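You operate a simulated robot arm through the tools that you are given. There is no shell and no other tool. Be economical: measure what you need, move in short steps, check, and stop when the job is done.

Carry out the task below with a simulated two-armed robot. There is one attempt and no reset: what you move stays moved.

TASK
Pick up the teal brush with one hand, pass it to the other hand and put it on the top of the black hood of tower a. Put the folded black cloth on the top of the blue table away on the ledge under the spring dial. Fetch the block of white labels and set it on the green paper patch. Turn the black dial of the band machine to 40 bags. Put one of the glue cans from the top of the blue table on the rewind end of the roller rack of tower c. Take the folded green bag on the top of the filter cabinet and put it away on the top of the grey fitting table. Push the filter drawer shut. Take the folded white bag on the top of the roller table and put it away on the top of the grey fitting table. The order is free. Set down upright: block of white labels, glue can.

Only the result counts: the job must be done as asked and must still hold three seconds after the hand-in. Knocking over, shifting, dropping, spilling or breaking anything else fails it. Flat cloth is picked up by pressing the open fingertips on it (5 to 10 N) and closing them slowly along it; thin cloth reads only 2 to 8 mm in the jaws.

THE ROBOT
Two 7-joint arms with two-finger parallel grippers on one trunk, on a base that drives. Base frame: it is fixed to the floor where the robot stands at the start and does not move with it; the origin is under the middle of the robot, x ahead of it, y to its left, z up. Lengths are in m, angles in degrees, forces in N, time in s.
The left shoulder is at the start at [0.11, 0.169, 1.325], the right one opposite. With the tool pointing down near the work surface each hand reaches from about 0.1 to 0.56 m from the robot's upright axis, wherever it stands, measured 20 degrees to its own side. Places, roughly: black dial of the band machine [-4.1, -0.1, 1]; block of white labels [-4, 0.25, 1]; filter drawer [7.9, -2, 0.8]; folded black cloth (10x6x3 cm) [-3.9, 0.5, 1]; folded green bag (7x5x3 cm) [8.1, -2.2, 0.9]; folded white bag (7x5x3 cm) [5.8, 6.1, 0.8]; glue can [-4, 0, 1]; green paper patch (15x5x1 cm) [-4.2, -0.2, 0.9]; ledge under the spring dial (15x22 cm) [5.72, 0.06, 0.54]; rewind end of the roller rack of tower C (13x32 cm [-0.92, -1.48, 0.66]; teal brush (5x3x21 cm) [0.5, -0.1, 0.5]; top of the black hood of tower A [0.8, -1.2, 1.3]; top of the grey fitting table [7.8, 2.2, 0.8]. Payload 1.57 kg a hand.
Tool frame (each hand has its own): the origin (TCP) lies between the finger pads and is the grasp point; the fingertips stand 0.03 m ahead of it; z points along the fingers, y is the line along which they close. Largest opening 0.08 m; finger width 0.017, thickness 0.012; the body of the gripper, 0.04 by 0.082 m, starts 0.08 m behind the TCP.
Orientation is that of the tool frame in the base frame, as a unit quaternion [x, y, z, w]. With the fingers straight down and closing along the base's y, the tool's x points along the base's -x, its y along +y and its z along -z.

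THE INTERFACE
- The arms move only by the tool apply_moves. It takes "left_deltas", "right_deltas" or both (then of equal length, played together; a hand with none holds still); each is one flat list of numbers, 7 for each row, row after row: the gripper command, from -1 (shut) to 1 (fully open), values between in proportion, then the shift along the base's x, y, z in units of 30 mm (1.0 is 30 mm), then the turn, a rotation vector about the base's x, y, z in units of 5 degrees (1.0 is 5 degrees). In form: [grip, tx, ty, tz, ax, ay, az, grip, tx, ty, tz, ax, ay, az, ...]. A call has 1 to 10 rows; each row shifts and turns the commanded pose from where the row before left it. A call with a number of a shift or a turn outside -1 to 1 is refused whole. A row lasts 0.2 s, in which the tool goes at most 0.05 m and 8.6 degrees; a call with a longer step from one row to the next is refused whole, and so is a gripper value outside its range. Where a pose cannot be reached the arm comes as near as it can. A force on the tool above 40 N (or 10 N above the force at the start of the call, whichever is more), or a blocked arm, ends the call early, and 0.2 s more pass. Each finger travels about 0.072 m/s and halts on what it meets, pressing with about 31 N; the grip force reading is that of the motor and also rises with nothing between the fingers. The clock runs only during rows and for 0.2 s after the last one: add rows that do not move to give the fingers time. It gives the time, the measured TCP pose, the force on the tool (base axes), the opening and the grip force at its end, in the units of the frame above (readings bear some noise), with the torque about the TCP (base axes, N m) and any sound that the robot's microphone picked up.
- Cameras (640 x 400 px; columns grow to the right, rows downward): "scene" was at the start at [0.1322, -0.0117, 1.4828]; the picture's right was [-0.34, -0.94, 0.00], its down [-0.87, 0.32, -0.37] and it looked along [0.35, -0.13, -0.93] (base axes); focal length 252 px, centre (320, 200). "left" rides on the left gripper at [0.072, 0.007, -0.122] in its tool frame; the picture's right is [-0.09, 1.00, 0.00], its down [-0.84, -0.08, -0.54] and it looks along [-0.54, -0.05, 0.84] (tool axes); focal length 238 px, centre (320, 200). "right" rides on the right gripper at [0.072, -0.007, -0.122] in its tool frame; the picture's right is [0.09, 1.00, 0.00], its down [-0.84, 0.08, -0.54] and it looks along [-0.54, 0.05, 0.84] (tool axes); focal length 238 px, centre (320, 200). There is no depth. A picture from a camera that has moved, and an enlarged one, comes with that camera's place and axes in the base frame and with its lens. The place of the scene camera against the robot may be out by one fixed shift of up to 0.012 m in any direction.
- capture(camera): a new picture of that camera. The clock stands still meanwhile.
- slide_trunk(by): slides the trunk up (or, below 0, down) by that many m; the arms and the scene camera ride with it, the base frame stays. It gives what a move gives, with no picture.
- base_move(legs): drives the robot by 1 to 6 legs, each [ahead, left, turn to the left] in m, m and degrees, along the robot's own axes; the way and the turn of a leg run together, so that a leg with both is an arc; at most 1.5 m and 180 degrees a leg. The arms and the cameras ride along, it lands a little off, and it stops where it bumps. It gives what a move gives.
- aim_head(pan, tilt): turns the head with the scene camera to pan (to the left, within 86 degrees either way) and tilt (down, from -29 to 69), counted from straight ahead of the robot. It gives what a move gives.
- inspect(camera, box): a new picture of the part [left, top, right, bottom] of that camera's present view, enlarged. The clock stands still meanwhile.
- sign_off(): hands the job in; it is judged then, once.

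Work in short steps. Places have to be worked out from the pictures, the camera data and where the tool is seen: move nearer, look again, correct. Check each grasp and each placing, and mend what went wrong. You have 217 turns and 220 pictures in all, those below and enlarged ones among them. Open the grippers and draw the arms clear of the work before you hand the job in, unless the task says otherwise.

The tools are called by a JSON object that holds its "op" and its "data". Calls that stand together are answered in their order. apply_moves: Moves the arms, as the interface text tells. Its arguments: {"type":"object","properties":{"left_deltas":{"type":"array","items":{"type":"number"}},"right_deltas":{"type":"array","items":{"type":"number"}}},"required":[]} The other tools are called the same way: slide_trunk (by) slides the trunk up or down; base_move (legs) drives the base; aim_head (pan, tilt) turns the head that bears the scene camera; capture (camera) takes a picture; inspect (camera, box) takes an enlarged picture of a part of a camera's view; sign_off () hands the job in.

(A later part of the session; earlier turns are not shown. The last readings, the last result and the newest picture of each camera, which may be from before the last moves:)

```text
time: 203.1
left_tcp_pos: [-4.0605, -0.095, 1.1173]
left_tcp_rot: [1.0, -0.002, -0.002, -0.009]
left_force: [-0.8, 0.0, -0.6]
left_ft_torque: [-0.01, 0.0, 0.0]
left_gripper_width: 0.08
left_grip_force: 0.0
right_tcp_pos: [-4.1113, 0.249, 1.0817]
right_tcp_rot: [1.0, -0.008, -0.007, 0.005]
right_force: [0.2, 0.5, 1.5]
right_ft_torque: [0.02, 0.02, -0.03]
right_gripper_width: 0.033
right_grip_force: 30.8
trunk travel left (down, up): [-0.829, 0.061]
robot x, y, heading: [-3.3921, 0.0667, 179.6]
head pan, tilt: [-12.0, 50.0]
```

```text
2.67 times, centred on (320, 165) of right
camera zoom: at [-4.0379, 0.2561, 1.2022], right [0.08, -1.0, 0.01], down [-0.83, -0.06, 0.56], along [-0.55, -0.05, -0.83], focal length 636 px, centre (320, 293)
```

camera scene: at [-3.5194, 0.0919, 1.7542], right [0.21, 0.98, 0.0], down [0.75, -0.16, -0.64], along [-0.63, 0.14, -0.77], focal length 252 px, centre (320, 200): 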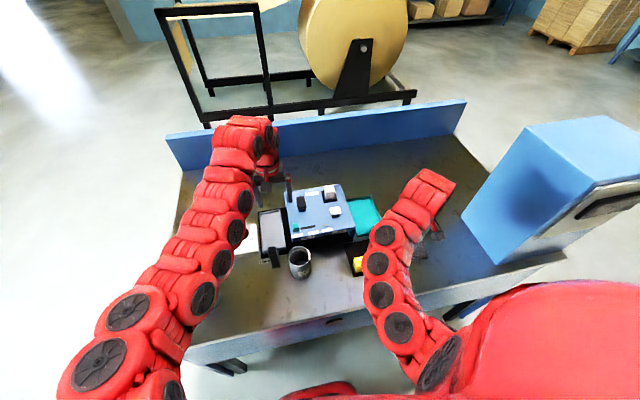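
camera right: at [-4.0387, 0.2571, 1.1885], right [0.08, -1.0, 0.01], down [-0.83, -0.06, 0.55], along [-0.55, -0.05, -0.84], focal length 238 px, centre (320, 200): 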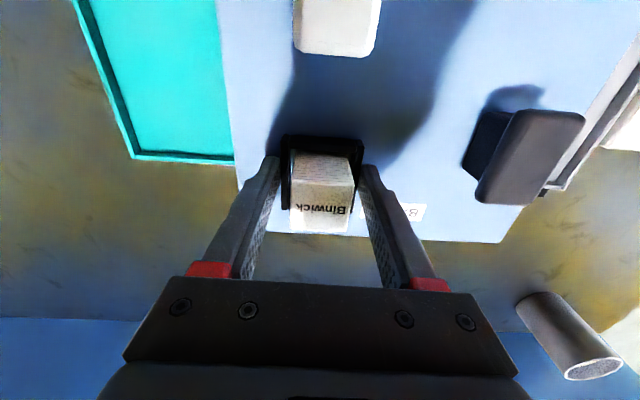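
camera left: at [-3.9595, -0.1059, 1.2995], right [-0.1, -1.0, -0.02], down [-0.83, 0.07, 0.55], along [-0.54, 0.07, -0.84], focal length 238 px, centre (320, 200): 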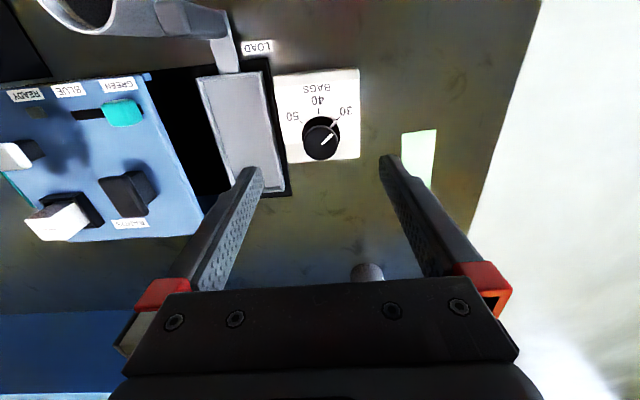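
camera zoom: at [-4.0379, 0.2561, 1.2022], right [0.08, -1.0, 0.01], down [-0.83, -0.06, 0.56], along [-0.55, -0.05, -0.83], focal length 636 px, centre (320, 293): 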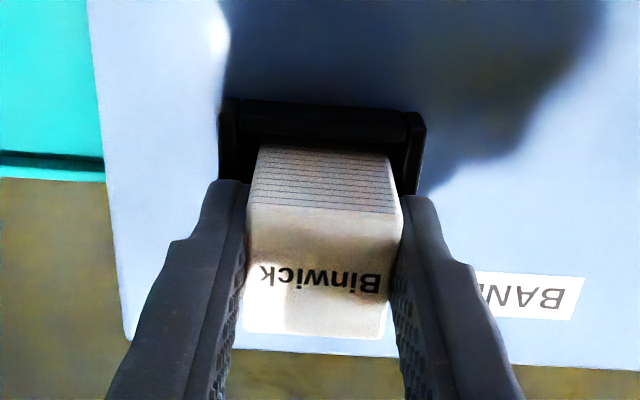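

Gripped the block (33 mm). Lift out.

{"op": "apply_moves", "data": {"right_deltas": [-1, 0, 0, 0.3, 0, 0, 0, -1, 0, 0, 0.6, 0, 0, 0, -1, 0, 0, 0.8, 0, 0, 0, -1, 0, 0, 0.8, 0, 0, 0, -1, 0, 0, 0.8, 0, 0, 0, -1, 0, 0, 0.5, 0, 0, 0]}}

{"op": "capture", "data": {"camera": "right"}}

```text
time: 204.5
left_tcp_pos: [-4.0613, -0.0936, 1.1186]
left_tcp_rot: [1.0, -0.003, -0.002, -0.009]
left_force: [0.5, -0.2, -0.2]
left_ft_torque: [0.01, 0.02, 0.01]
left_gripper_width: 0.0798
left_grip_force: 0.0
right_tcp_pos: [-4.1125, 0.2508, 1.1958]
right_tcp_rot: [1.0, -0.008, -0.008, 0.005]
right_force: [-0.4, 0.0, -0.6]
right_ft_torque: [0.03, 0.02, 0.02]
right_gripper_width: 0.033
right_grip_force: 31.2
trunk travel left (down, up): [-0.829, 0.061]
robot x, y, heading: [-3.3968, 0.068, 179.5]
head pan, tilt: [-12.0, 50.0]
```

```text
147 pictures are left
camera right: at [-4.0379, 0.2573, 1.3157], right [0.08, -1.0, 0.01], down [-0.83, -0.06, 0.56], along [-0.55, -0.05, -0.83], focal length 238 px, centre (320, 200)
```

right: 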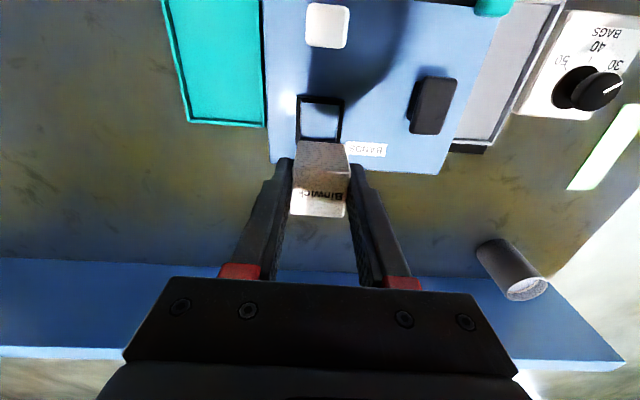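

Block is out. Raise trunk a bit and strafe 0.49 m left (toward -y) to bring it over the patch at ≈(-4.145,-0.242).

{"op": "slide_trunk", "data": {"by": 0.05}}

{"op": "base_move", "data": {"legs": [[0, 0.49, 0]]}}

{"op": "capture", "data": {"camera": "right"}}

{"op": "capture", "data": {"camera": "scene"}}

```text
time: 205.4
left_tcp_pos: [-4.0614, -0.0927, 1.1676]
left_tcp_rot: [1.0, -0.002, 0.0, -0.009]
left_force: [-0.6, 0.3, 0.3]
left_ft_torque: [0.01, 0.04, 0.0]
left_gripper_width: 0.0799
left_grip_force: 0.1
right_tcp_pos: [-4.1135, 0.2509, 1.2452]
right_tcp_rot: [1.0, -0.008, -0.008, 0.007]
right_force: [0.1, -0.7, -0.9]
right_ft_torque: [-0.02, 0.0, 0.01]
right_gripper_width: 0.0328
right_grip_force: 31.3
trunk travel left (down, up): [-0.879, 0.011]
robot x, y, heading: [-3.3918, 0.0636, 179.7]
head pan, tilt: [-12.0, 50.0]
```

```text
time: 208.3
left_tcp_pos: [-4.0635, -0.5833, 1.1678]
left_tcp_rot: [1.0, -0.002, -0.002, -0.007]
left_force: [0.4, -0.4, -0.6]
left_ft_torque: [0.0, 0.0, 0.0]
left_gripper_width: 0.0801
left_grip_force: 0.0
right_tcp_pos: [-4.1147, -0.2372, 1.2449]
right_tcp_rot: [1.0, -0.008, -0.009, 0.006]
right_force: [-0.1, -0.1, -0.5]
right_ft_torque: [-0.05, 0.01, 0.01]
right_gripper_width: 0.033
right_grip_force: 30.8
trunk travel left (down, up): [-0.879, 0.011]
robot x, y, heading: [-3.3983, -0.4236, 179.6]
head pan, tilt: [-12.0, 50.0]
```

```text
146 pictures are left
camera right: at [-4.0412, -0.231, 1.3651], right [0.08, -1.0, 0.01], down [-0.83, -0.06, 0.56], along [-0.55, -0.05, -0.83], focal length 238 px, centre (320, 200)
```

right: 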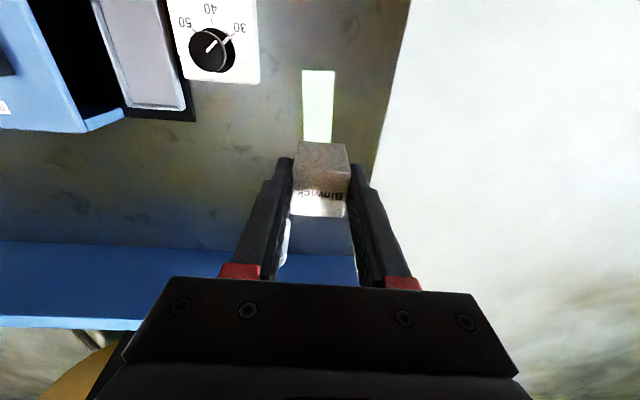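

```text
145 pictures are left
camera scene: at [-3.5509, -0.3959, 1.7442], right [0.21, 0.98, 0.0], down [0.75, -0.16, -0.64], along [-0.63, 0.14, -0.77], focal length 252 px, centre (320, 200)
```

scene: 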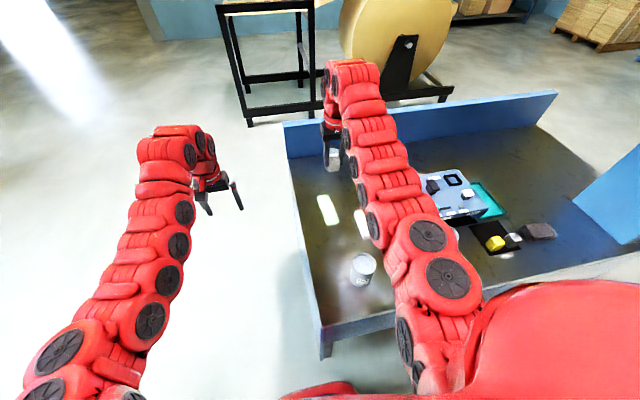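

Aligned with the patch (axis y≈-0.24). Lower by trunk 0.16 m, then check.

{"op": "slide_trunk", "data": {"by": -0.16}}

{"op": "apply_moves", "data": {"right_deltas": [-1, -0.3, -0.1, 0, 0, 0, 0, -1, -0.3, 0, -0.3, 0, 0, 0, -1, 0, 0, -0.3, 0, 0, 0]}}

{"op": "capture", "data": {"camera": "right"}}

{"op": "inspect", "data": {"camera": "scene", "box": [290, 100, 410, 300]}}

```text
time: 210.2
left_tcp_pos: [-4.0636, -0.583, 1.0071]
left_tcp_rot: [1.0, -0.002, -0.002, -0.009]
left_force: [-0.2, -0.1, 0.1]
left_ft_torque: [0.04, 0.02, -0.01]
left_gripper_width: 0.08
left_grip_force: 0.1
right_tcp_pos: [-4.1148, -0.2384, 1.0856]
right_tcp_rot: [1.0, -0.007, -0.008, 0.005]
right_force: [1.0, 1.1, 0.1]
right_ft_torque: [0.0, 0.0, -0.01]
right_gripper_width: 0.0326
right_grip_force: 31.7
trunk travel left (down, up): [-0.719, 0.171]
robot x, y, heading: [-3.3947, -0.4234, 179.7]
head pan, tilt: [-12.0, 50.0]
```

```text
time: 211.0
left_tcp_pos: [-4.0631, -0.5826, 1.0068]
left_tcp_rot: [1.0, -0.001, -0.001, -0.009]
left_force: [0.3, -0.1, -0.5]
left_ft_torque: [0.0, 0.0, 0.0]
left_gripper_width: 0.08
left_grip_force: 0.0
right_tcp_pos: [-4.1247, -0.2417, 1.0745]
right_tcp_rot: [1.0, -0.008, -0.007, 0.007]
right_force: [0.1, -0.6, -0.5]
right_ft_torque: [0.0, -0.01, -0.04]
right_gripper_width: 0.033
right_grip_force: 31.1
right hand out of reach, approached as far as the arm can: row 2
trunk travel left (down, up): [-0.719, 0.171]
robot x, y, heading: [-3.3947, -0.421, 179.6]
head pan, tilt: [-12.0, 50.0]
```

```text
144 pictures are left
camera right: at [-4.051, -0.2352, 1.1944], right [0.08, -1.0, 0.01], down [-0.83, -0.06, 0.55], along [-0.55, -0.05, -0.83], focal length 238 px, centre (320, 200)
```

right: 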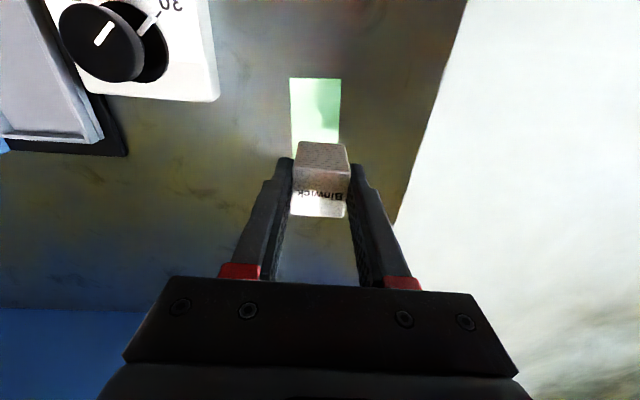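

```text
2.00 times, centred on (350, 200) of scene
camera zoom: at [-3.5516, -0.3971, 1.5842], right [0.21, 0.98, 0.0], down [0.75, -0.16, -0.64], along [-0.63, 0.14, -0.77], focal length 504 px, centre (260, 200)
```

zoom: 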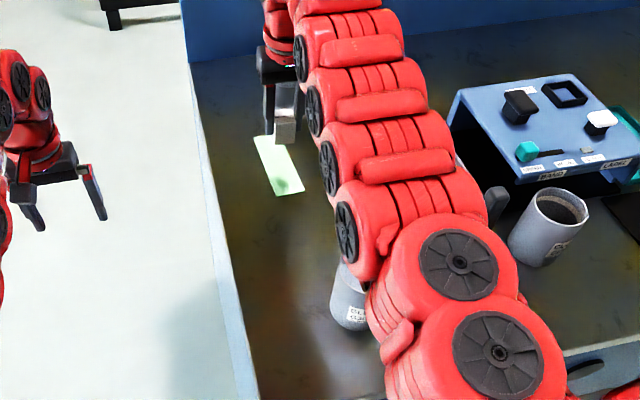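

Drive 4 cm closer (arm pulled back accordingly) so the arm itself can lower with force sensing.

{"op": "base_move", "data": {"legs": [[0.05, 0, 0]]}}

{"op": "apply_moves", "data": {"right_deltas": [-1, 0.7, 0, -0.3, 0, 0, 0, -1, 0.3, 0, -0.4, 0, 0, 0, -1, 0, 0, -0.4, 0, 0, 0, -1, 0, 0, -0.3, 0, 0, 0, -1, 0, 0, -0.3, 0, 0, 0, -1, 0, 0, -0.2, 0, 0, 0]}}

{"op": "capture", "data": {"camera": "right"}}

```text
time: 211.9
left_tcp_pos: [-4.1096, -0.5837, 1.0093]
left_tcp_rot: [1.0, -0.002, -0.003, -0.009]
left_force: [0.4, -0.4, 1.3]
left_ft_torque: [0.0, 0.01, 0.0]
left_gripper_width: 0.0799
left_grip_force: 0.1
right_tcp_pos: [-4.1713, -0.2407, 1.0764]
right_tcp_rot: [1.0, -0.008, -0.009, 0.006]
right_force: [-0.6, 0.8, -1.0]
right_ft_torque: [0.0, 0.01, -0.02]
right_gripper_width: 0.0329
right_grip_force: 31.4
trunk travel left (down, up): [-0.719, 0.171]
robot x, y, heading: [-3.4364, -0.4213, 179.7]
head pan, tilt: [-12.0, 50.0]
```

```text
time: 213.3
left_tcp_pos: [-4.1111, -0.5811, 1.0074]
left_tcp_rot: [1.0, -0.002, -0.001, -0.008]
left_force: [0.6, -0.7, -0.3]
left_ft_torque: [-0.05, 0.0, -0.02]
left_gripper_width: 0.08
left_grip_force: 0.1
right_tcp_pos: [-4.142, -0.24, 1.0185]
right_tcp_rot: [1.0, -0.007, -0.009, 0.006]
right_force: [-0.1, 1.0, -0.6]
right_ft_torque: [-0.01, -0.02, 0.02]
right_gripper_width: 0.0331
right_grip_force: 30.8
trunk travel left (down, up): [-0.719, 0.171]
robot x, y, heading: [-3.4416, -0.4188, 179.7]
head pan, tilt: [-12.0, 50.0]
```

```text
142 pictures are left
camera right: at [-4.0684, -0.2333, 1.1383], right [0.08, -1.0, 0.01], down [-0.83, -0.06, 0.56], along [-0.55, -0.05, -0.83], focal length 238 px, centre (320, 200)
```

right: 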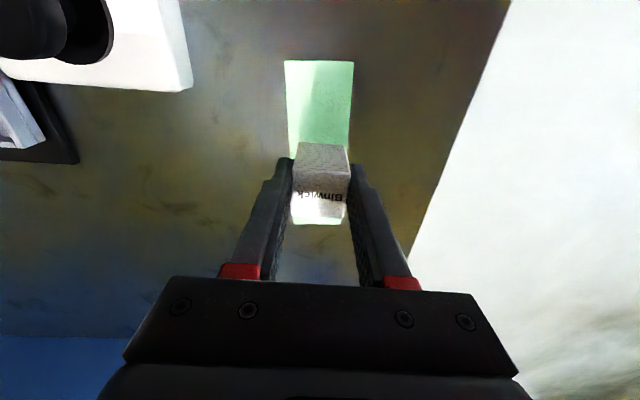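

Still free; continue down in small steps.

{"op": "apply_moves", "data": {"right_deltas": [-1, 0, 0, -0.25, 0, 0, 0, -1, 0, 0, -0.25, 0, 0, 0, -1, 0, 0, -0.25, 0, 0, 0]}}

{"op": "apply_moves", "data": {"right_deltas": [-1, 0, 0, -0.15, 0, 0, 0, -1, 0, 0, -0.15, 0, 0, 0]}}

```text
time: 214.1
left_tcp_pos: [-4.1113, -0.583, 1.008]
left_tcp_rot: [1.0, -0.001, -0.001, -0.009]
left_force: [0.4, 0.3, -0.2]
left_ft_torque: [0.03, 0.01, 0.04]
left_gripper_width: 0.0798
left_grip_force: 0.2
right_tcp_pos: [-4.1426, -0.2405, 0.9963]
right_tcp_rot: [1.0, -0.008, -0.007, 0.005]
right_force: [-0.4, 0.4, -0.6]
right_ft_torque: [-0.03, -0.03, -0.01]
right_gripper_width: 0.0328
right_grip_force: 30.9
trunk travel left (down, up): [-0.719, 0.171]
robot x, y, heading: [-3.4424, -0.4188, 179.5]
head pan, tilt: [-12.0, 50.0]
```

```text
time: 214.7
left_tcp_pos: [-4.1115, -0.5826, 1.0083]
left_tcp_rot: [1.0, -0.002, -0.001, -0.009]
left_force: [-0.3, -0.2, 0.1]
left_ft_torque: [0.03, 0.01, 0.01]
left_gripper_width: 0.08
left_grip_force: 0.1
right_tcp_pos: [-4.1416, -0.2418, 0.987]
right_tcp_rot: [1.0, -0.007, -0.008, 0.005]
right_force: [-1.2, 0.4, 0.5]
right_ft_torque: [0.05, -0.02, -0.02]
right_gripper_width: 0.0329
right_grip_force: 31.0
trunk travel left (down, up): [-0.719, 0.171]
robot x, y, heading: [-3.4436, -0.4178, 179.7]
head pan, tilt: [-12.0, 50.0]
```

{"op": "capture", "data": {"camera": "right"}}

{"op": "apply_moves", "data": {"right_deltas": [-1, 0, 0, -0.15, 0, 0, 0, -1, 0, 0, -0.1, 0, 0, 0]}}

```text
141 pictures are left
camera right: at [-4.0676, -0.2349, 1.1077], right [0.08, -1.0, 0.01], down [-0.83, -0.06, 0.56], along [-0.55, -0.05, -0.83], focal length 238 px, centre (320, 200)
```

right: 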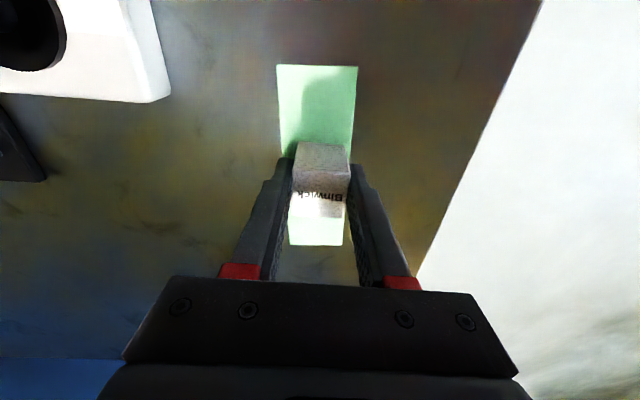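

```text
time: 215.3
left_tcp_pos: [-4.1099, -0.5837, 1.0099]
left_tcp_rot: [1.0, -0.001, -0.003, -0.009]
left_force: [-0.6, -0.3, -0.3]
left_ft_torque: [0.01, 0.01, 0.01]
left_gripper_width: 0.0799
left_grip_force: 0.1
right_tcp_pos: [-4.1413, -0.2411, 0.9839]
right_tcp_rot: [1.0, -0.008, -0.012, 0.005]
right_force: [-1.5, 0.8, 34.1]
right_ft_torque: [0.24, 0.01, 0.02]
right_gripper_width: 0.033
right_grip_force: 30.6
trunk travel left (down, up): [-0.719, 0.171]
robot x, y, heading: [-3.444, -0.4232, 179.6]
head pan, tilt: [-12.0, 50.0]
```

Contact. Ease off, open gently and lift.

{"op": "apply_moves", "data": {"right_deltas": [-1, 0, 0, 0.12, 0, 0, 0, -0.2, 0, 0, 0, 0, 0, 0, 0.2, 0, 0, 0, 0, 0, 0, 0.6, 0, 0, 0, 0, 0, 0, 0.6, 0, 0, 0, 0, 0, 0, 0.6, 0, 0, 0.5, 0, 0, 0, 0.6, 0, 0, 0.8, 0, 0, 0, 0.6, 0, 0, 0.8, 0, 0, 0, 0.6, 0, 0, 0.8, 0, 0, 0]}}

{"op": "capture", "data": {"camera": "right"}}

```text
time: 217.3
left_tcp_pos: [-4.1097, -0.5827, 1.0078]
left_tcp_rot: [1.0, -0.001, -0.002, -0.009]
left_force: [-0.1, 0.8, 0.5]
left_ft_torque: [-0.03, 0.02, 0.0]
left_gripper_width: 0.0798
left_grip_force: 0.0
right_tcp_pos: [-4.1432, -0.2423, 1.0701]
right_tcp_rot: [1.0, -0.008, -0.007, 0.006]
right_force: [-0.4, 0.1, -0.5]
right_ft_torque: [0.0, 0.01, 0.02]
right_gripper_width: 0.064
right_grip_force: 0.1
trunk travel left (down, up): [-0.719, 0.171]
robot x, y, heading: [-3.4405, -0.4212, 179.9]
head pan, tilt: [-12.0, 50.0]
```

```text
140 pictures are left
camera right: at [-4.068, -0.2357, 1.1904], right [0.08, -1.0, 0.01], down [-0.83, -0.06, 0.56], along [-0.55, -0.05, -0.83], focal length 238 px, centre (320, 200)
```

right: 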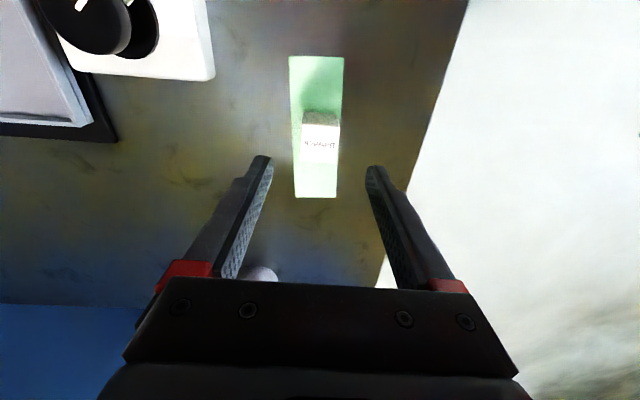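

Labels block stands on the patch. Now the dial: knob top ≈(-4.061,-0.091,1.003), needs +45° about z. Move the right hand above it with a -22° yaw.

{"op": "apply_moves", "data": {"right_deltas": [0.62, 0, 0, 1, 0, 0, 0, 0.62, 0.4, 0.8, 0.2, 0, 0, -0.9, 0.62, 0.4, 0.8, 0, 0, 0, -0.9, 0.62, 0.4, 0.8, 0, 0, 0, -0.9, 0.62, 0.5, 0.8, 0, 0, 0, -0.9, 0.62, 0.5, 0.9, 0, 0, 0, -0.9, 0.62, 0.5, 0.9, 0, 0, 0, 0, 0.62, 0, 0, -0.3, 0, 0, 0]}}

{"op": "capture", "data": {"camera": "right"}}

```text
time: 219.1
left_tcp_pos: [-4.1114, -0.582, 1.0079]
left_tcp_rot: [1.0, -0.002, -0.001, -0.008]
left_force: [-0.1, -1.0, 0.9]
left_ft_torque: [0.01, 0.02, 0.0]
left_gripper_width: 0.0802
left_grip_force: 0.1
right_tcp_pos: [-4.0642, -0.0909, 1.0966]
right_tcp_rot: [0.979, -0.203, -0.009, 0.003]
right_force: [0.2, 0.2, 0.6]
right_ft_torque: [0.03, -0.03, 0.01]
right_gripper_width: 0.0649
right_grip_force: 0.2
trunk travel left (down, up): [-0.719, 0.171]
robot x, y, heading: [-3.4416, -0.4233, 179.6]
head pan, tilt: [-12.0, 50.0]
```

```text
139 pictures are left
camera right: at [-3.9914, -0.1135, 1.217], right [-0.31, -0.95, 0.01], down [-0.79, 0.26, 0.56], along [-0.53, 0.17, -0.83], focal length 238 px, centre (320, 200)
```

right: 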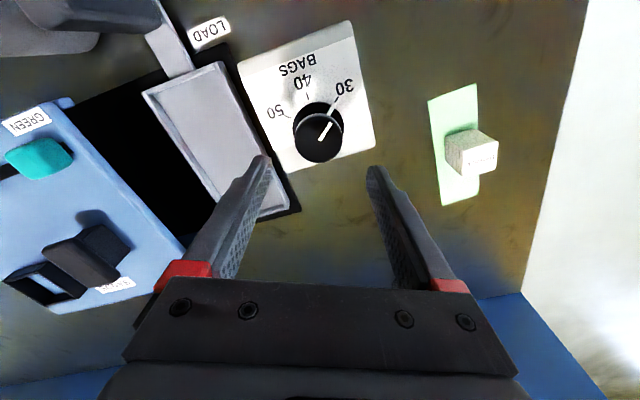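

Well centred. Descend over the knob and close.

{"op": "apply_moves", "data": {"right_deltas": [0.62, 0.06, 0.04, -0.9, 0, 0, 0, 0.62, 0, 0, -0.9, 0, 0, 0, 0.62, 0, 0, -0.6, 0, 0, 0, 0.62, 0, 0, -0.4, 0, 0, 0]}}

{"op": "capture", "data": {"camera": "right"}}

```text
time: 220.1
left_tcp_pos: [-4.1126, -0.5816, 1.0073]
left_tcp_rot: [1.0, -0.002, -0.001, -0.008]
left_force: [-0.1, 0.4, -0.4]
left_ft_torque: [0.0, -0.02, -0.01]
left_gripper_width: 0.0799
left_grip_force: 0.1
right_tcp_pos: [-4.0588, -0.079, 1.0379]
right_tcp_rot: [0.979, -0.204, -0.008, 0.005]
right_force: [-0.4, -0.3, 0.0]
right_ft_torque: [0.02, 0.0, 0.02]
right_gripper_width: 0.0648
right_grip_force: 0.0
right hand out of reach, approached as far as the arm can: row 2, 3, 4
trunk travel left (down, up): [-0.719, 0.171]
robot x, y, heading: [-3.4414, -0.4237, 179.7]
head pan, tilt: [-12.0, 50.0]
```

```text
138 pictures are left
camera right: at [-3.9879, -0.1004, 1.1584], right [-0.31, -0.95, 0.01], down [-0.79, 0.27, 0.55], along [-0.53, 0.16, -0.83], focal length 238 px, centre (320, 200)
```

right: 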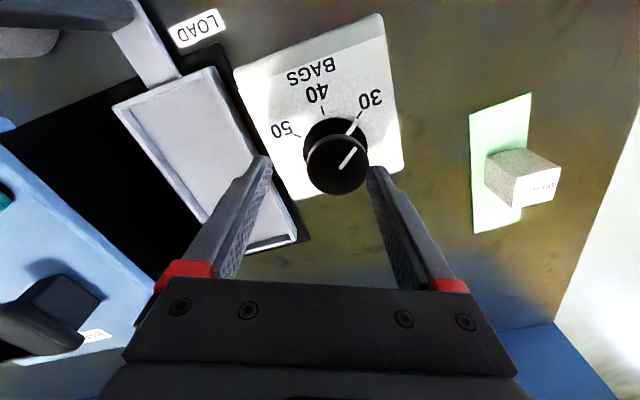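

Reach limit; correct y and lower by trunk instead.

{"op": "apply_moves", "data": {"right_deltas": [0.62, -0.1, -0.4, 0.2, 0, 0, 0, 0.62, 0, 0, 0, 0, 0, 0]}}

{"op": "slide_trunk", "data": {"by": -0.03}}

{"op": "capture", "data": {"camera": "right"}}

```text
time: 220.7
left_tcp_pos: [-4.111, -0.5823, 1.0087]
left_tcp_rot: [1.0, -0.002, -0.001, -0.008]
left_force: [-0.5, 0.1, -0.4]
left_ft_torque: [-0.01, 0.02, 0.02]
left_gripper_width: 0.08
left_grip_force: 0.0
right_tcp_pos: [-4.0604, -0.0897, 1.0444]
right_tcp_rot: [0.979, -0.205, -0.006, 0.005]
right_force: [-0.6, 0.4, -0.2]
right_ft_torque: [-0.04, -0.02, 0.03]
right_gripper_width: 0.065
right_grip_force: 0.0
trunk travel left (down, up): [-0.719, 0.171]
robot x, y, heading: [-3.4426, -0.4241, 179.5]
head pan, tilt: [-12.0, 50.0]
```

```text
time: 221.4
left_tcp_pos: [-4.1113, -0.5825, 0.9778]
left_tcp_rot: [1.0, -0.002, -0.001, -0.009]
left_force: [-0.2, 0.9, 1.4]
left_ft_torque: [0.02, -0.02, 0.01]
left_gripper_width: 0.08
left_grip_force: 0.0
right_tcp_pos: [-4.0623, -0.0899, 1.0139]
right_tcp_rot: [0.979, -0.205, -0.008, 0.004]
right_force: [0.4, -0.4, 1.3]
right_ft_torque: [0.02, 0.05, 0.01]
right_gripper_width: 0.0649
right_grip_force: 0.0
trunk travel left (down, up): [-0.689, 0.201]
robot x, y, heading: [-3.4427, -0.4198, 179.6]
head pan, tilt: [-12.0, 50.0]
```

```text
137 pictures are left
camera right: at [-3.9901, -0.1116, 1.1347], right [-0.31, -0.95, 0.01], down [-0.79, 0.27, 0.55], along [-0.53, 0.17, -0.83], focal length 238 px, centre (320, 200)
```

right: 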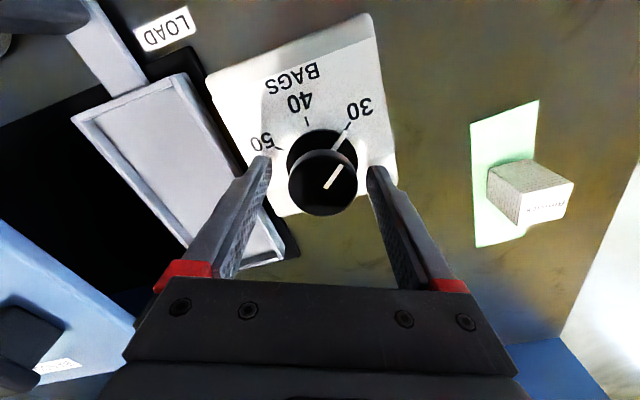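

Knob is between the finger tips. Close.

{"op": "apply_moves", "data": {"right_deltas": [0, 0, 0, 0, 0, 0, 0, -0.6, 0, 0, 0, 0, 0, 0, -1, 0, 0, 0, 0, 0, 0, -1, 0, 0, 0, 0, 0, 0]}}

{"op": "apply_moves", "data": {"right_deltas": [-1, 0, 0, 0, 0, 0, 1, -1, 0, 0, 0, 0, 0, 1, -1, 0, 0, 0, 0, 0, 1, -1, 0, 0, 0, 0, 0, 1, -1, 0, 0, 0, 0, 0, 1, -1, 0, 0, 0, 0, 0, 1, -1, 0, 0, 0, 0, 0, 1, -1, 0, 0, 0, 0, 0, 1]}}

{"op": "capture", "data": {"camera": "right"}}

```text
time: 222.4
left_tcp_pos: [-4.1117, -0.5837, 0.9784]
left_tcp_rot: [1.0, -0.002, -0.001, -0.009]
left_force: [1.0, -0.2, -0.2]
left_ft_torque: [-0.02, 0.01, 0.02]
left_gripper_width: 0.08
left_grip_force: 0.0
right_tcp_pos: [-4.0615, -0.0921, 1.0142]
right_tcp_rot: [0.979, -0.203, -0.006, 0.005]
right_force: [-2.9, -8.8, 1.6]
right_ft_torque: [-0.56, 0.13, 0.13]
right_gripper_width: 0.0441
right_grip_force: 44.5
trunk travel left (down, up): [-0.689, 0.201]
robot x, y, heading: [-3.4409, -0.4201, 179.6]
head pan, tilt: [-12.0, 50.0]
```

```text
time: 224.2
left_tcp_pos: [-4.1123, -0.5822, 0.9766]
left_tcp_rot: [1.0, -0.001, -0.001, -0.008]
left_force: [0.3, -0.4, -0.4]
left_ft_torque: [0.02, -0.02, -0.01]
left_gripper_width: 0.08
left_grip_force: 0.0
right_tcp_pos: [-4.0621, -0.0883, 1.0139]
right_tcp_rot: [0.99, 0.143, -0.005, 0.005]
right_force: [-15.0, -0.1, 13.2]
right_ft_torque: [0.19, -0.25, -0.03]
right_gripper_width: 0.0439
right_grip_force: 45.0
trunk travel left (down, up): [-0.689, 0.201]
robot x, y, heading: [-3.4397, -0.4225, 179.6]
head pan, tilt: [-12.0, 50.0]
```

```text
136 pictures are left
camera right: at [-3.9934, -0.061, 1.1345], right [0.37, -0.93, 0.01], down [-0.78, -0.3, 0.55], along [-0.51, -0.21, -0.83], focal length 238 px, centre (320, 200)
```

right: 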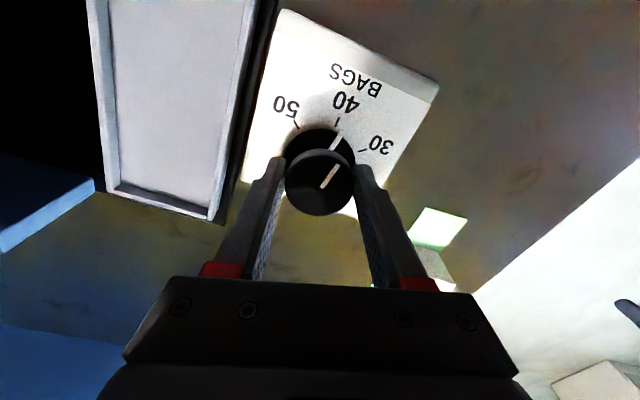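

{"op": "inspect", "data": {"camera": "right", "box": [250, 80, 410, 230]}}

```text
2.67 times, centred on (330, 155) of right
camera zoom: at [-3.9934, -0.061, 1.1345], right [0.37, -0.93, 0.01], down [-0.78, -0.3, 0.55], along [-0.51, -0.21, -0.83], focal length 636 px, centre (293, 320)
```

zoom: 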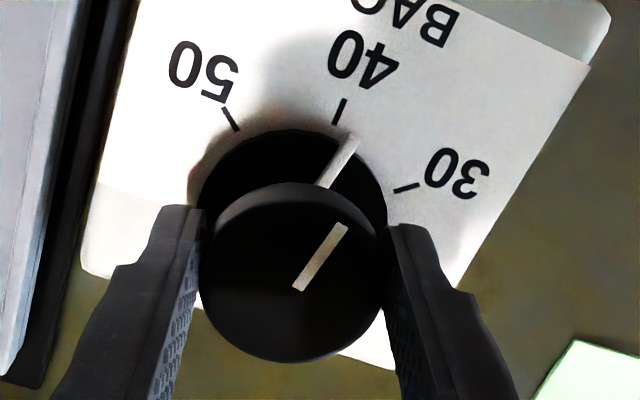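

Pointer is still ~10° short of the 40 tick; turn 10° more.

{"op": "apply_moves", "data": {"right_deltas": [-1, 0, 0, 0, 0, 0, 1, -1, 0, 0, 0, 0, 0, 1, -1, 0, 0, 0, 0, 0, 0]}}

{"op": "inspect", "data": {"camera": "right", "box": [250, 80, 410, 230]}}

```text
time: 225.0
left_tcp_pos: [-4.1113, -0.5833, 0.9788]
left_tcp_rot: [1.0, -0.001, -0.001, -0.009]
left_force: [-0.2, 0.0, 0.0]
left_ft_torque: [0.02, 0.02, 0.0]
left_gripper_width: 0.0799
left_grip_force: 0.1
right_tcp_pos: [-4.0616, -0.0881, 1.0137]
right_tcp_rot: [0.974, 0.228, -0.005, 0.005]
right_force: [-14.8, 7.3, 16.9]
right_ft_torque: [0.3, 0.04, -0.02]
right_gripper_width: 0.044
right_grip_force: 45.0
trunk travel left (down, up): [-0.689, 0.201]
robot x, y, heading: [-3.4423, -0.4225, 179.3]
head pan, tilt: [-12.0, 50.0]
```

```text
2.67 times, centred on (330, 155) of right
camera zoom: at [-3.9995, -0.0491, 1.1344], right [0.52, -0.85, 0.01], down [-0.71, -0.43, 0.55], along [-0.47, -0.3, -0.83], focal length 636 px, centre (293, 320)
```

zoom: 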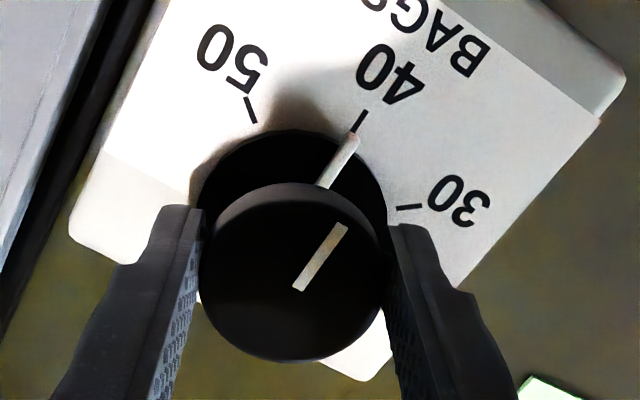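

Pointer now meets the 40 tick. Open, raise, and verify.

{"op": "apply_moves", "data": {"right_deltas": [0, 0, 0, 0, 0, 0, 0, 0.7, 0, 0, 0, 0, 0, 0, 0.7, 0, 0, 0, 0, 0, 0, 0.7, 0, 0, 0, 0, 0, 0, 0.7, 0, 0, 0.5, 0, 0, 0, 0.7, 0, 0, 1, 0, 0, 0, 0.7, 0, 0, 1, 0, 0, 0, 0.7, 0, 0, 1, 0, 0, -1, 0.7, 0, 0, 1, 0, 0, -1]}}

{"op": "capture", "data": {"camera": "right"}}

```text
time: 227.0
left_tcp_pos: [-4.1107, -0.5819, 0.9769]
left_tcp_rot: [1.0, -0.002, -0.001, -0.009]
left_force: [0.0, 0.1, -1.2]
left_ft_torque: [-0.03, -0.01, 0.0]
left_gripper_width: 0.08
left_grip_force: 0.0
right_tcp_pos: [-4.0711, -0.0878, 1.1259]
right_tcp_rot: [0.99, 0.142, -0.005, 0.007]
right_force: [-0.1, 0.0, -0.7]
right_ft_torque: [-0.01, -0.02, 0.04]
right_gripper_width: 0.068
right_grip_force: 0.1
right hand out of reach, approached as far as the arm can: row 9
trunk travel left (down, up): [-0.689, 0.201]
robot x, y, heading: [-3.442, -0.4198, 179.3]
head pan, tilt: [-12.0, 50.0]
```

```text
133 pictures are left
camera right: at [-4.0032, -0.059, 1.2464], right [0.37, -0.93, 0.01], down [-0.78, -0.3, 0.55], along [-0.51, -0.21, -0.83], focal length 238 px, centre (320, 200)
```

right: 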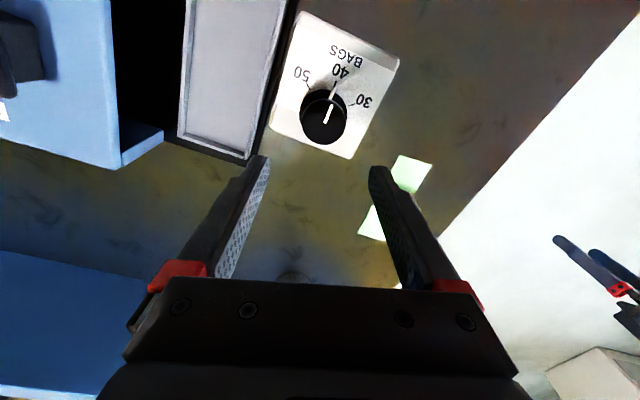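

Dial reads 40. Next the glue can: back off 0.2 m and shift so the right hand is above the front-left can.

{"op": "slide_trunk", "data": {"by": 0.06}}

{"op": "base_move", "data": {"legs": [[-0.17, 0.1, 0]]}}

{"op": "apply_moves", "data": {"right_deltas": [1, 0, 0, 0, 0, 0, -1, 1, 0, 0, 0, 0, 0, -1, 1, 0, 0, 0, 0, 0, -1, 1, 0, 0, 0, 0, 0, -0.3]}}

{"op": "capture", "data": {"camera": "right"}}

```text
time: 228.0
left_tcp_pos: [-4.1109, -0.5828, 1.0387]
left_tcp_rot: [1.0, -0.002, 0.0, -0.009]
left_force: [0.2, -0.1, -0.6]
left_ft_torque: [0.02, -0.04, 0.0]
left_gripper_width: 0.08
left_grip_force: 0.0
right_tcp_pos: [-4.0722, -0.0865, 1.1859]
right_tcp_rot: [0.99, 0.143, -0.005, 0.006]
right_force: [1.0, 0.5, -0.8]
right_ft_torque: [-0.01, 0.01, 0.01]
right_gripper_width: 0.0681
right_grip_force: 0.0
trunk travel left (down, up): [-0.749, 0.141]
robot x, y, heading: [-3.4398, -0.4229, 179.5]
head pan, tilt: [-12.0, 50.0]
```

```text
time: 229.6
left_tcp_pos: [-3.9433, -0.6834, 1.0379]
left_tcp_rot: [1.0, -0.003, -0.001, -0.008]
left_force: [-0.6, -0.4, -0.8]
left_ft_torque: [0.01, 0.0, -0.06]
left_gripper_width: 0.0797
left_grip_force: 0.2
right_tcp_pos: [-3.9026, -0.1888, 1.1859]
right_tcp_rot: [0.99, 0.141, -0.005, 0.007]
right_force: [0.0, -0.5, 0.0]
right_ft_torque: [-0.01, -0.02, 0.0]
right_gripper_width: 0.068
right_grip_force: 0.0
trunk travel left (down, up): [-0.749, 0.141]
robot x, y, heading: [-3.2754, -0.5251, 179.2]
head pan, tilt: [-12.0, 50.0]
```

```text
time: 230.6
left_tcp_pos: [-3.9442, -0.6829, 1.0373]
left_tcp_rot: [1.0, -0.004, -0.001, -0.008]
left_force: [-0.2, -0.2, 0.1]
left_ft_torque: [-0.01, -0.05, 0.0]
left_gripper_width: 0.08
left_grip_force: 0.1
right_tcp_pos: [-3.9024, -0.1888, 1.1856]
right_tcp_rot: [1.0, -0.003, -0.005, 0.006]
right_force: [-0.6, 0.5, 0.7]
right_ft_torque: [0.01, 0.03, 0.02]
right_gripper_width: 0.08
right_grip_force: 0.0
trunk travel left (down, up): [-0.749, 0.141]
robot x, y, heading: [-3.275, -0.5255, 179.4]
head pan, tilt: [-12.0, 50.0]
```

```text
132 pictures are left
camera right: at [-3.8285, -0.1808, 1.3061], right [0.09, -1.0, 0.01], down [-0.83, -0.07, 0.55], along [-0.55, -0.06, -0.83], focal length 238 px, centre (320, 200)
```

right: 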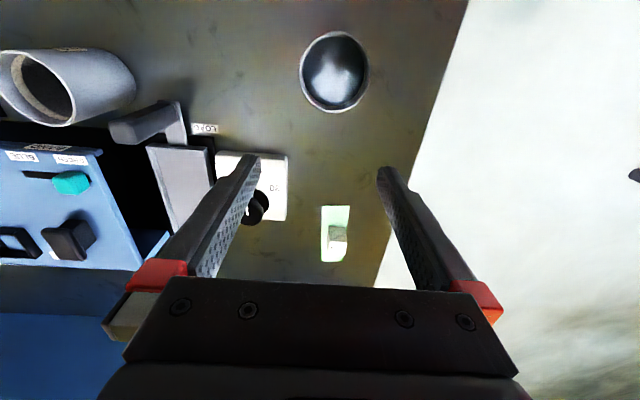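

Can rim at z≈1.03, diameter ≈7 cm, centre ≈(-3.851,-0.202). Move above it and recheck.

{"op": "apply_moves", "data": {"right_deltas": [1, 0.8, -0.2, 0, 0, 0, 0, 1, 0.9, -0.23, -0.6, 0, 0, 0, 1, 0, 0, -0.8, 0, 0, 0, 1, 0, 0, -0.8, 0, 0, 0]}}

{"op": "capture", "data": {"camera": "right"}}

```text
time: 231.6
left_tcp_pos: [-3.9432, -0.6837, 1.0377]
left_tcp_rot: [1.0, -0.005, -0.002, -0.009]
left_force: [0.5, 0.4, -0.1]
left_ft_torque: [-0.03, 0.01, 0.0]
left_gripper_width: 0.08
left_grip_force: 0.0
right_tcp_pos: [-3.8728, -0.1955, 1.1607]
right_tcp_rot: [1.0, -0.004, -0.005, 0.007]
right_force: [-0.6, -0.4, -0.2]
right_ft_torque: [-0.01, 0.01, 0.0]
right_gripper_width: 0.0801
right_grip_force: 0.1
right hand out of reach, approached as far as the arm can: row 1, 2, 3, 4
trunk travel left (down, up): [-0.749, 0.141]
robot x, y, heading: [-3.2745, -0.5201, 179.3]
head pan, tilt: [-12.0, 50.0]
```

```text
131 pictures are left
camera right: at [-3.7991, -0.1885, 1.2816], right [0.09, -1.0, 0.01], down [-0.83, -0.07, 0.55], along [-0.55, -0.06, -0.83], focal length 238 px, centre (320, 200)
```

right: 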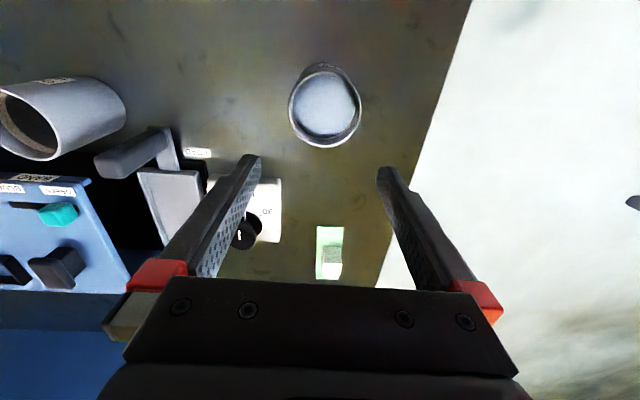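

Elbow-fold limit; raise the trunk fully and then lower the hand by the arm, where it moves freely.

{"op": "slide_trunk", "data": {"by": 0.14}}

{"op": "apply_moves", "data": {"right_deltas": [1, 0, 0, -1, 0, 0, 0, 1, 0, 0, -1, 0, 0, 0, 1, 0, 0, -1, 0, 0, 0, 1, 0, 0, -1, 0, 0, 0, 1, 0, 0, -1, 0, 0, 0, 1, 0.3, -0.1, -0.8, 0, 0, 0, 1, 0.3, -0.1, -0.5, 0, 0, 0]}}

{"op": "capture", "data": {"camera": "right"}}

```text
time: 233.3
left_tcp_pos: [-3.9437, -0.6844, 1.1787]
left_tcp_rot: [1.0, -0.003, -0.001, -0.009]
left_force: [0.4, 0.1, 0.2]
left_ft_torque: [0.03, 0.01, 0.03]
left_gripper_width: 0.0802
left_grip_force: 0.0
right_tcp_pos: [-3.8741, -0.1957, 1.2999]
right_tcp_rot: [1.0, -0.002, -0.005, 0.006]
right_force: [-0.7, 0.0, -0.5]
right_ft_torque: [-0.04, 0.01, 0.04]
right_gripper_width: 0.0799
right_grip_force: 0.0
trunk travel left (down, up): [-0.889, 0.001]
robot x, y, heading: [-3.2764, -0.528, 179.5]
head pan, tilt: [-12.0, 50.0]
```

```text
time: 234.9
left_tcp_pos: [-3.9426, -0.6848, 1.1787]
left_tcp_rot: [1.0, -0.003, -0.001, -0.009]
left_force: [0.0, 1.1, -0.5]
left_ft_torque: [0.01, 0.01, -0.02]
left_gripper_width: 0.0799
left_grip_force: 0.1
right_tcp_pos: [-3.8734, -0.1956, 1.3008]
right_tcp_rot: [1.0, -0.002, -0.006, 0.006]
right_force: [-0.7, -0.2, -1.2]
right_ft_torque: [0.01, 0.03, 0.0]
right_gripper_width: 0.0799
right_grip_force: 0.1
right hand out of reach, approached as far as the arm can: row 1, 2, 3, 4, 5, 6, 7
trunk travel left (down, up): [-0.889, 0.001]
robot x, y, heading: [-3.2719, -0.5259, 179.5]
head pan, tilt: [-12.0, 50.0]
```

```text
130 pictures are left
camera right: at [-3.8, -0.1887, 1.4212], right [0.09, -1.0, 0.01], down [-0.83, -0.07, 0.55], along [-0.55, -0.06, -0.83], focal length 238 px, centre (320, 200)
```

right: 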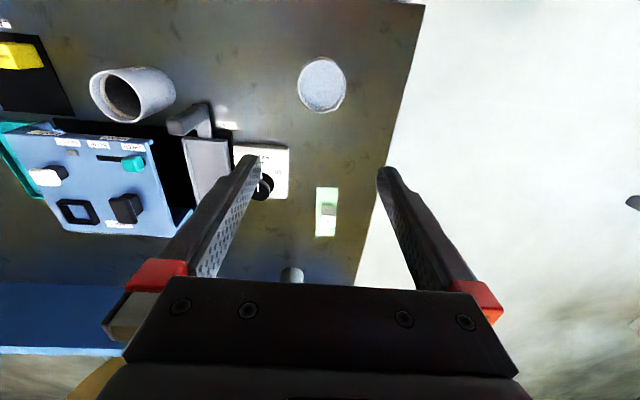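

Stuck at a joint limit; try extending forward first, then down.

{"op": "apply_moves", "data": {"right_deltas": [1, -1, 0, 0, 0, 0, 0, 1, -1, 0, 0, 0, 0, 0, 1, -1, 0, -0.5, 0, 0, 0, 1, 0, 0, -1, 0, 0, 0, 1, 0, 0, -1, 0, 0, 0, 1, 0, 0, -1, 0, 0, 0]}}

{"op": "aim_head", "data": {"pan": -20, "tilt": 45}}

{"op": "capture", "data": {"camera": "scene"}}

```text
time: 236.3
left_tcp_pos: [-3.9442, -0.6839, 1.1771]
left_tcp_rot: [1.0, -0.003, -0.001, -0.009]
left_force: [-1.0, -0.4, -0.3]
left_ft_torque: [-0.01, -0.02, 0.01]
left_gripper_width: 0.0802
left_grip_force: 0.0
right_tcp_pos: [-3.9652, -0.1994, 1.1942]
right_tcp_rot: [1.0, -0.002, -0.006, 0.006]
right_force: [-0.2, -0.2, 0.4]
right_ft_torque: [-0.01, 0.01, 0.04]
right_gripper_width: 0.0798
right_grip_force: 0.0
trunk travel left (down, up): [-0.889, 0.001]
robot x, y, heading: [-3.2773, -0.5244, 179.4]
head pan, tilt: [-12.0, 50.0]
```

```text
time: 237.0
left_tcp_pos: [-3.9448, -0.6841, 1.178]
left_tcp_rot: [1.0, -0.004, -0.001, -0.009]
left_force: [0.4, 0.5, 0.4]
left_ft_torque: [0.01, 0.03, 0.0]
left_gripper_width: 0.0799
left_grip_force: 0.2
right_tcp_pos: [-3.9641, -0.1971, 1.1956]
right_tcp_rot: [1.0, -0.002, -0.006, 0.006]
right_force: [0.6, 0.8, 0.1]
right_ft_torque: [0.0, 0.01, 0.0]
right_gripper_width: 0.08
right_grip_force: 0.1
trunk travel left (down, up): [-0.889, 0.001]
robot x, y, heading: [-3.2734, -0.5255, 179.6]
head pan, tilt: [-20.0, 45.0]
```

```text
129 pictures are left
camera scene: at [-3.432, -0.4884, 1.7611], right [0.35, 0.94, 0.0], down [0.66, -0.25, -0.71], along [-0.66, 0.25, -0.71], focal length 252 px, centre (320, 200)
```

scene: 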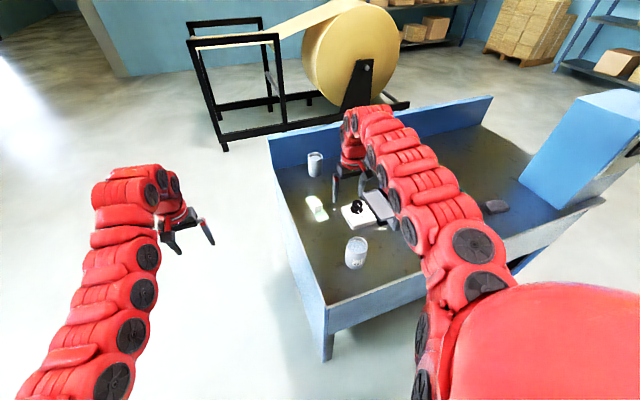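

Good now. Lower to z≈1.08 here, then drive back to be over the can.

{"op": "apply_moves", "data": {"right_deltas": [1, 0, 0, -1, 0, 0, 0, 1, 0, 0, -1, 0, 0, 0, 1, 0, 0, -0.8, 0, 0, 0, 1, 0, 0, -0.8, 0, 0, 0]}}

{"op": "base_move", "data": {"legs": [[-0.11, 0, 0]]}}

{"op": "capture", "data": {"camera": "right"}}

```text
time: 238.0
left_tcp_pos: [-3.9451, -0.683, 1.1778]
left_tcp_rot: [1.0, -0.004, -0.001, -0.009]
left_force: [0.4, -0.6, -0.7]
left_ft_torque: [0.03, -0.03, 0.0]
left_gripper_width: 0.08
left_grip_force: 0.0
right_tcp_pos: [-3.9647, -0.1955, 1.087]
right_tcp_rot: [1.0, -0.003, -0.006, 0.007]
right_force: [-0.4, 0.4, 0.5]
right_ft_torque: [0.0, -0.04, 0.0]
right_gripper_width: 0.0799
right_grip_force: 0.1
trunk travel left (down, up): [-0.889, 0.001]
robot x, y, heading: [-3.2735, -0.5259, 179.4]
head pan, tilt: [-20.0, 45.0]
```

```text
time: 239.2
left_tcp_pos: [-3.836, -0.6846, 1.177]
left_tcp_rot: [1.0, -0.003, -0.001, -0.009]
left_force: [-0.7, -0.4, 0.6]
left_ft_torque: [0.03, -0.04, -0.01]
left_gripper_width: 0.0801
left_grip_force: 0.1
right_tcp_pos: [-3.8566, -0.1963, 1.0866]
right_tcp_rot: [1.0, -0.003, -0.005, 0.006]
right_force: [-0.1, 0.1, 0.1]
right_ft_torque: [0.01, -0.05, 0.01]
right_gripper_width: 0.0801
right_grip_force: 0.1
trunk travel left (down, up): [-0.889, 0.001]
robot x, y, heading: [-3.1657, -0.5262, 179.3]
head pan, tilt: [-20.0, 45.0]
```

```text
128 pictures are left
camera right: at [-3.7824, -0.1896, 1.2074], right [0.09, -1.0, 0.01], down [-0.83, -0.07, 0.55], along [-0.55, -0.06, -0.83], focal length 238 px, centre (320, 200)
```

right: 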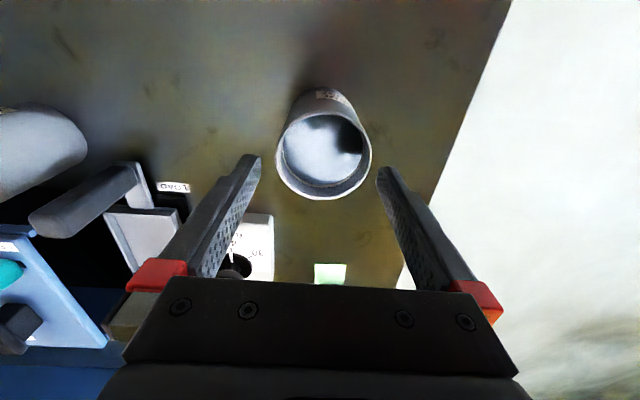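

Rim Ø≈7.3 cm, centre ≈(-3.851,-0.201). Fine-adjust and recheck before the tight descent.

{"op": "apply_moves", "data": {"right_deltas": [1, 0.19, -0.155, -0.2, 0, 0, 0, 1, 0, 0, 0, 0, 0, 0]}}

{"op": "inspect", "data": {"camera": "right", "box": [230, 90, 410, 210]}}

```text
time: 239.8
left_tcp_pos: [-3.8356, -0.6852, 1.1773]
left_tcp_rot: [1.0, -0.003, -0.002, -0.008]
left_force: [-0.1, 0.7, -1.2]
left_ft_torque: [0.02, -0.03, 0.0]
left_gripper_width: 0.0799
left_grip_force: 0.1
right_tcp_pos: [-3.8495, -0.2019, 1.0804]
right_tcp_rot: [1.0, -0.002, -0.005, 0.006]
right_force: [-0.2, 0.1, 0.0]
right_ft_torque: [0.0, 0.03, 0.04]
right_gripper_width: 0.0803
right_grip_force: 0.0
trunk travel left (down, up): [-0.889, 0.001]
robot x, y, heading: [-3.1651, -0.528, 179.7]
head pan, tilt: [-20.0, 45.0]
```

```text
3.33 times, centred on (320, 150) of right
camera zoom: at [-3.7753, -0.1943, 1.2024], right [0.09, -1.0, 0.01], down [-0.83, -0.07, 0.55], along [-0.55, -0.06, -0.83], focal length 794 px, centre (320, 367)
```

zoom: 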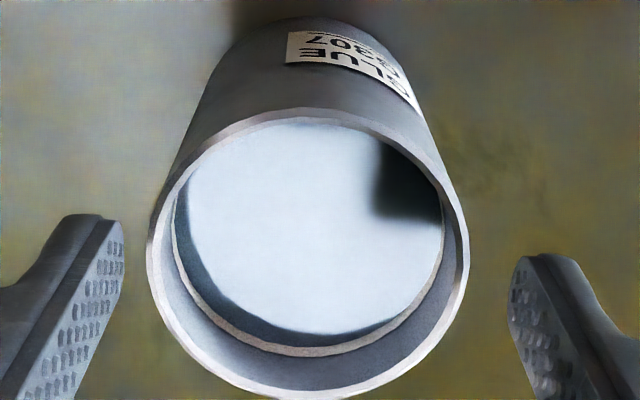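

Shift +1.7 mm in y and descend slowly around the can.

{"op": "apply_moves", "data": {"right_deltas": [1, 0, 0.06, -0.3, 0, 0, 0, 1, 0, 0, -0.4, 0, 0, 0, 1, 0, 0, -0.5, 0, 0, 0, 1, 0, 0, -0.6, 0, 0, 0, 1, 0, 0, -0.6, 0, 0, 0]}}

{"op": "capture", "data": {"camera": "right"}}

```text
time: 241.0
left_tcp_pos: [-3.8348, -0.6853, 1.1787]
left_tcp_rot: [1.0, -0.004, 0.0, -0.008]
left_force: [0.0, 0.3, 0.3]
left_ft_torque: [-0.02, 0.03, 0.01]
left_gripper_width: 0.0801
left_grip_force: 0.0
right_tcp_pos: [-3.8439, -0.2006, 1.0107]
right_tcp_rot: [1.0, -0.003, -0.005, 0.006]
right_force: [-0.4, -0.3, 0.3]
right_ft_torque: [-0.03, 0.02, 0.0]
right_gripper_width: 0.0802
right_grip_force: 0.1
right hand out of reach, approached as far as the arm can: row 5
trunk travel left (down, up): [-0.889, 0.001]
robot x, y, heading: [-3.1615, -0.5256, 179.2]
head pan, tilt: [-20.0, 45.0]
```

```text
126 pictures are left
camera right: at [-3.7706, -0.1935, 1.1309], right [0.09, -1.0, 0.01], down [-0.83, -0.07, 0.55], along [-0.55, -0.06, -0.83], focal length 238 px, centre (320, 200)
```

right: 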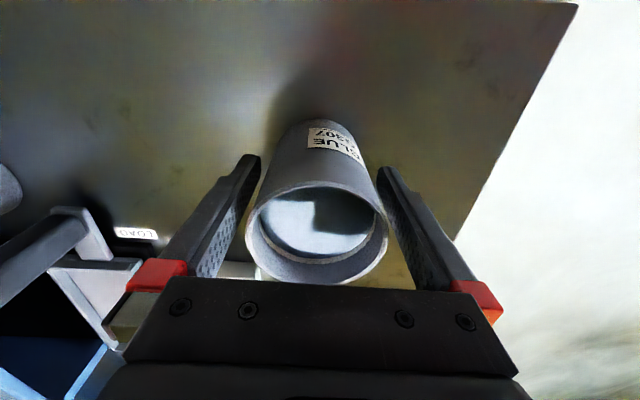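

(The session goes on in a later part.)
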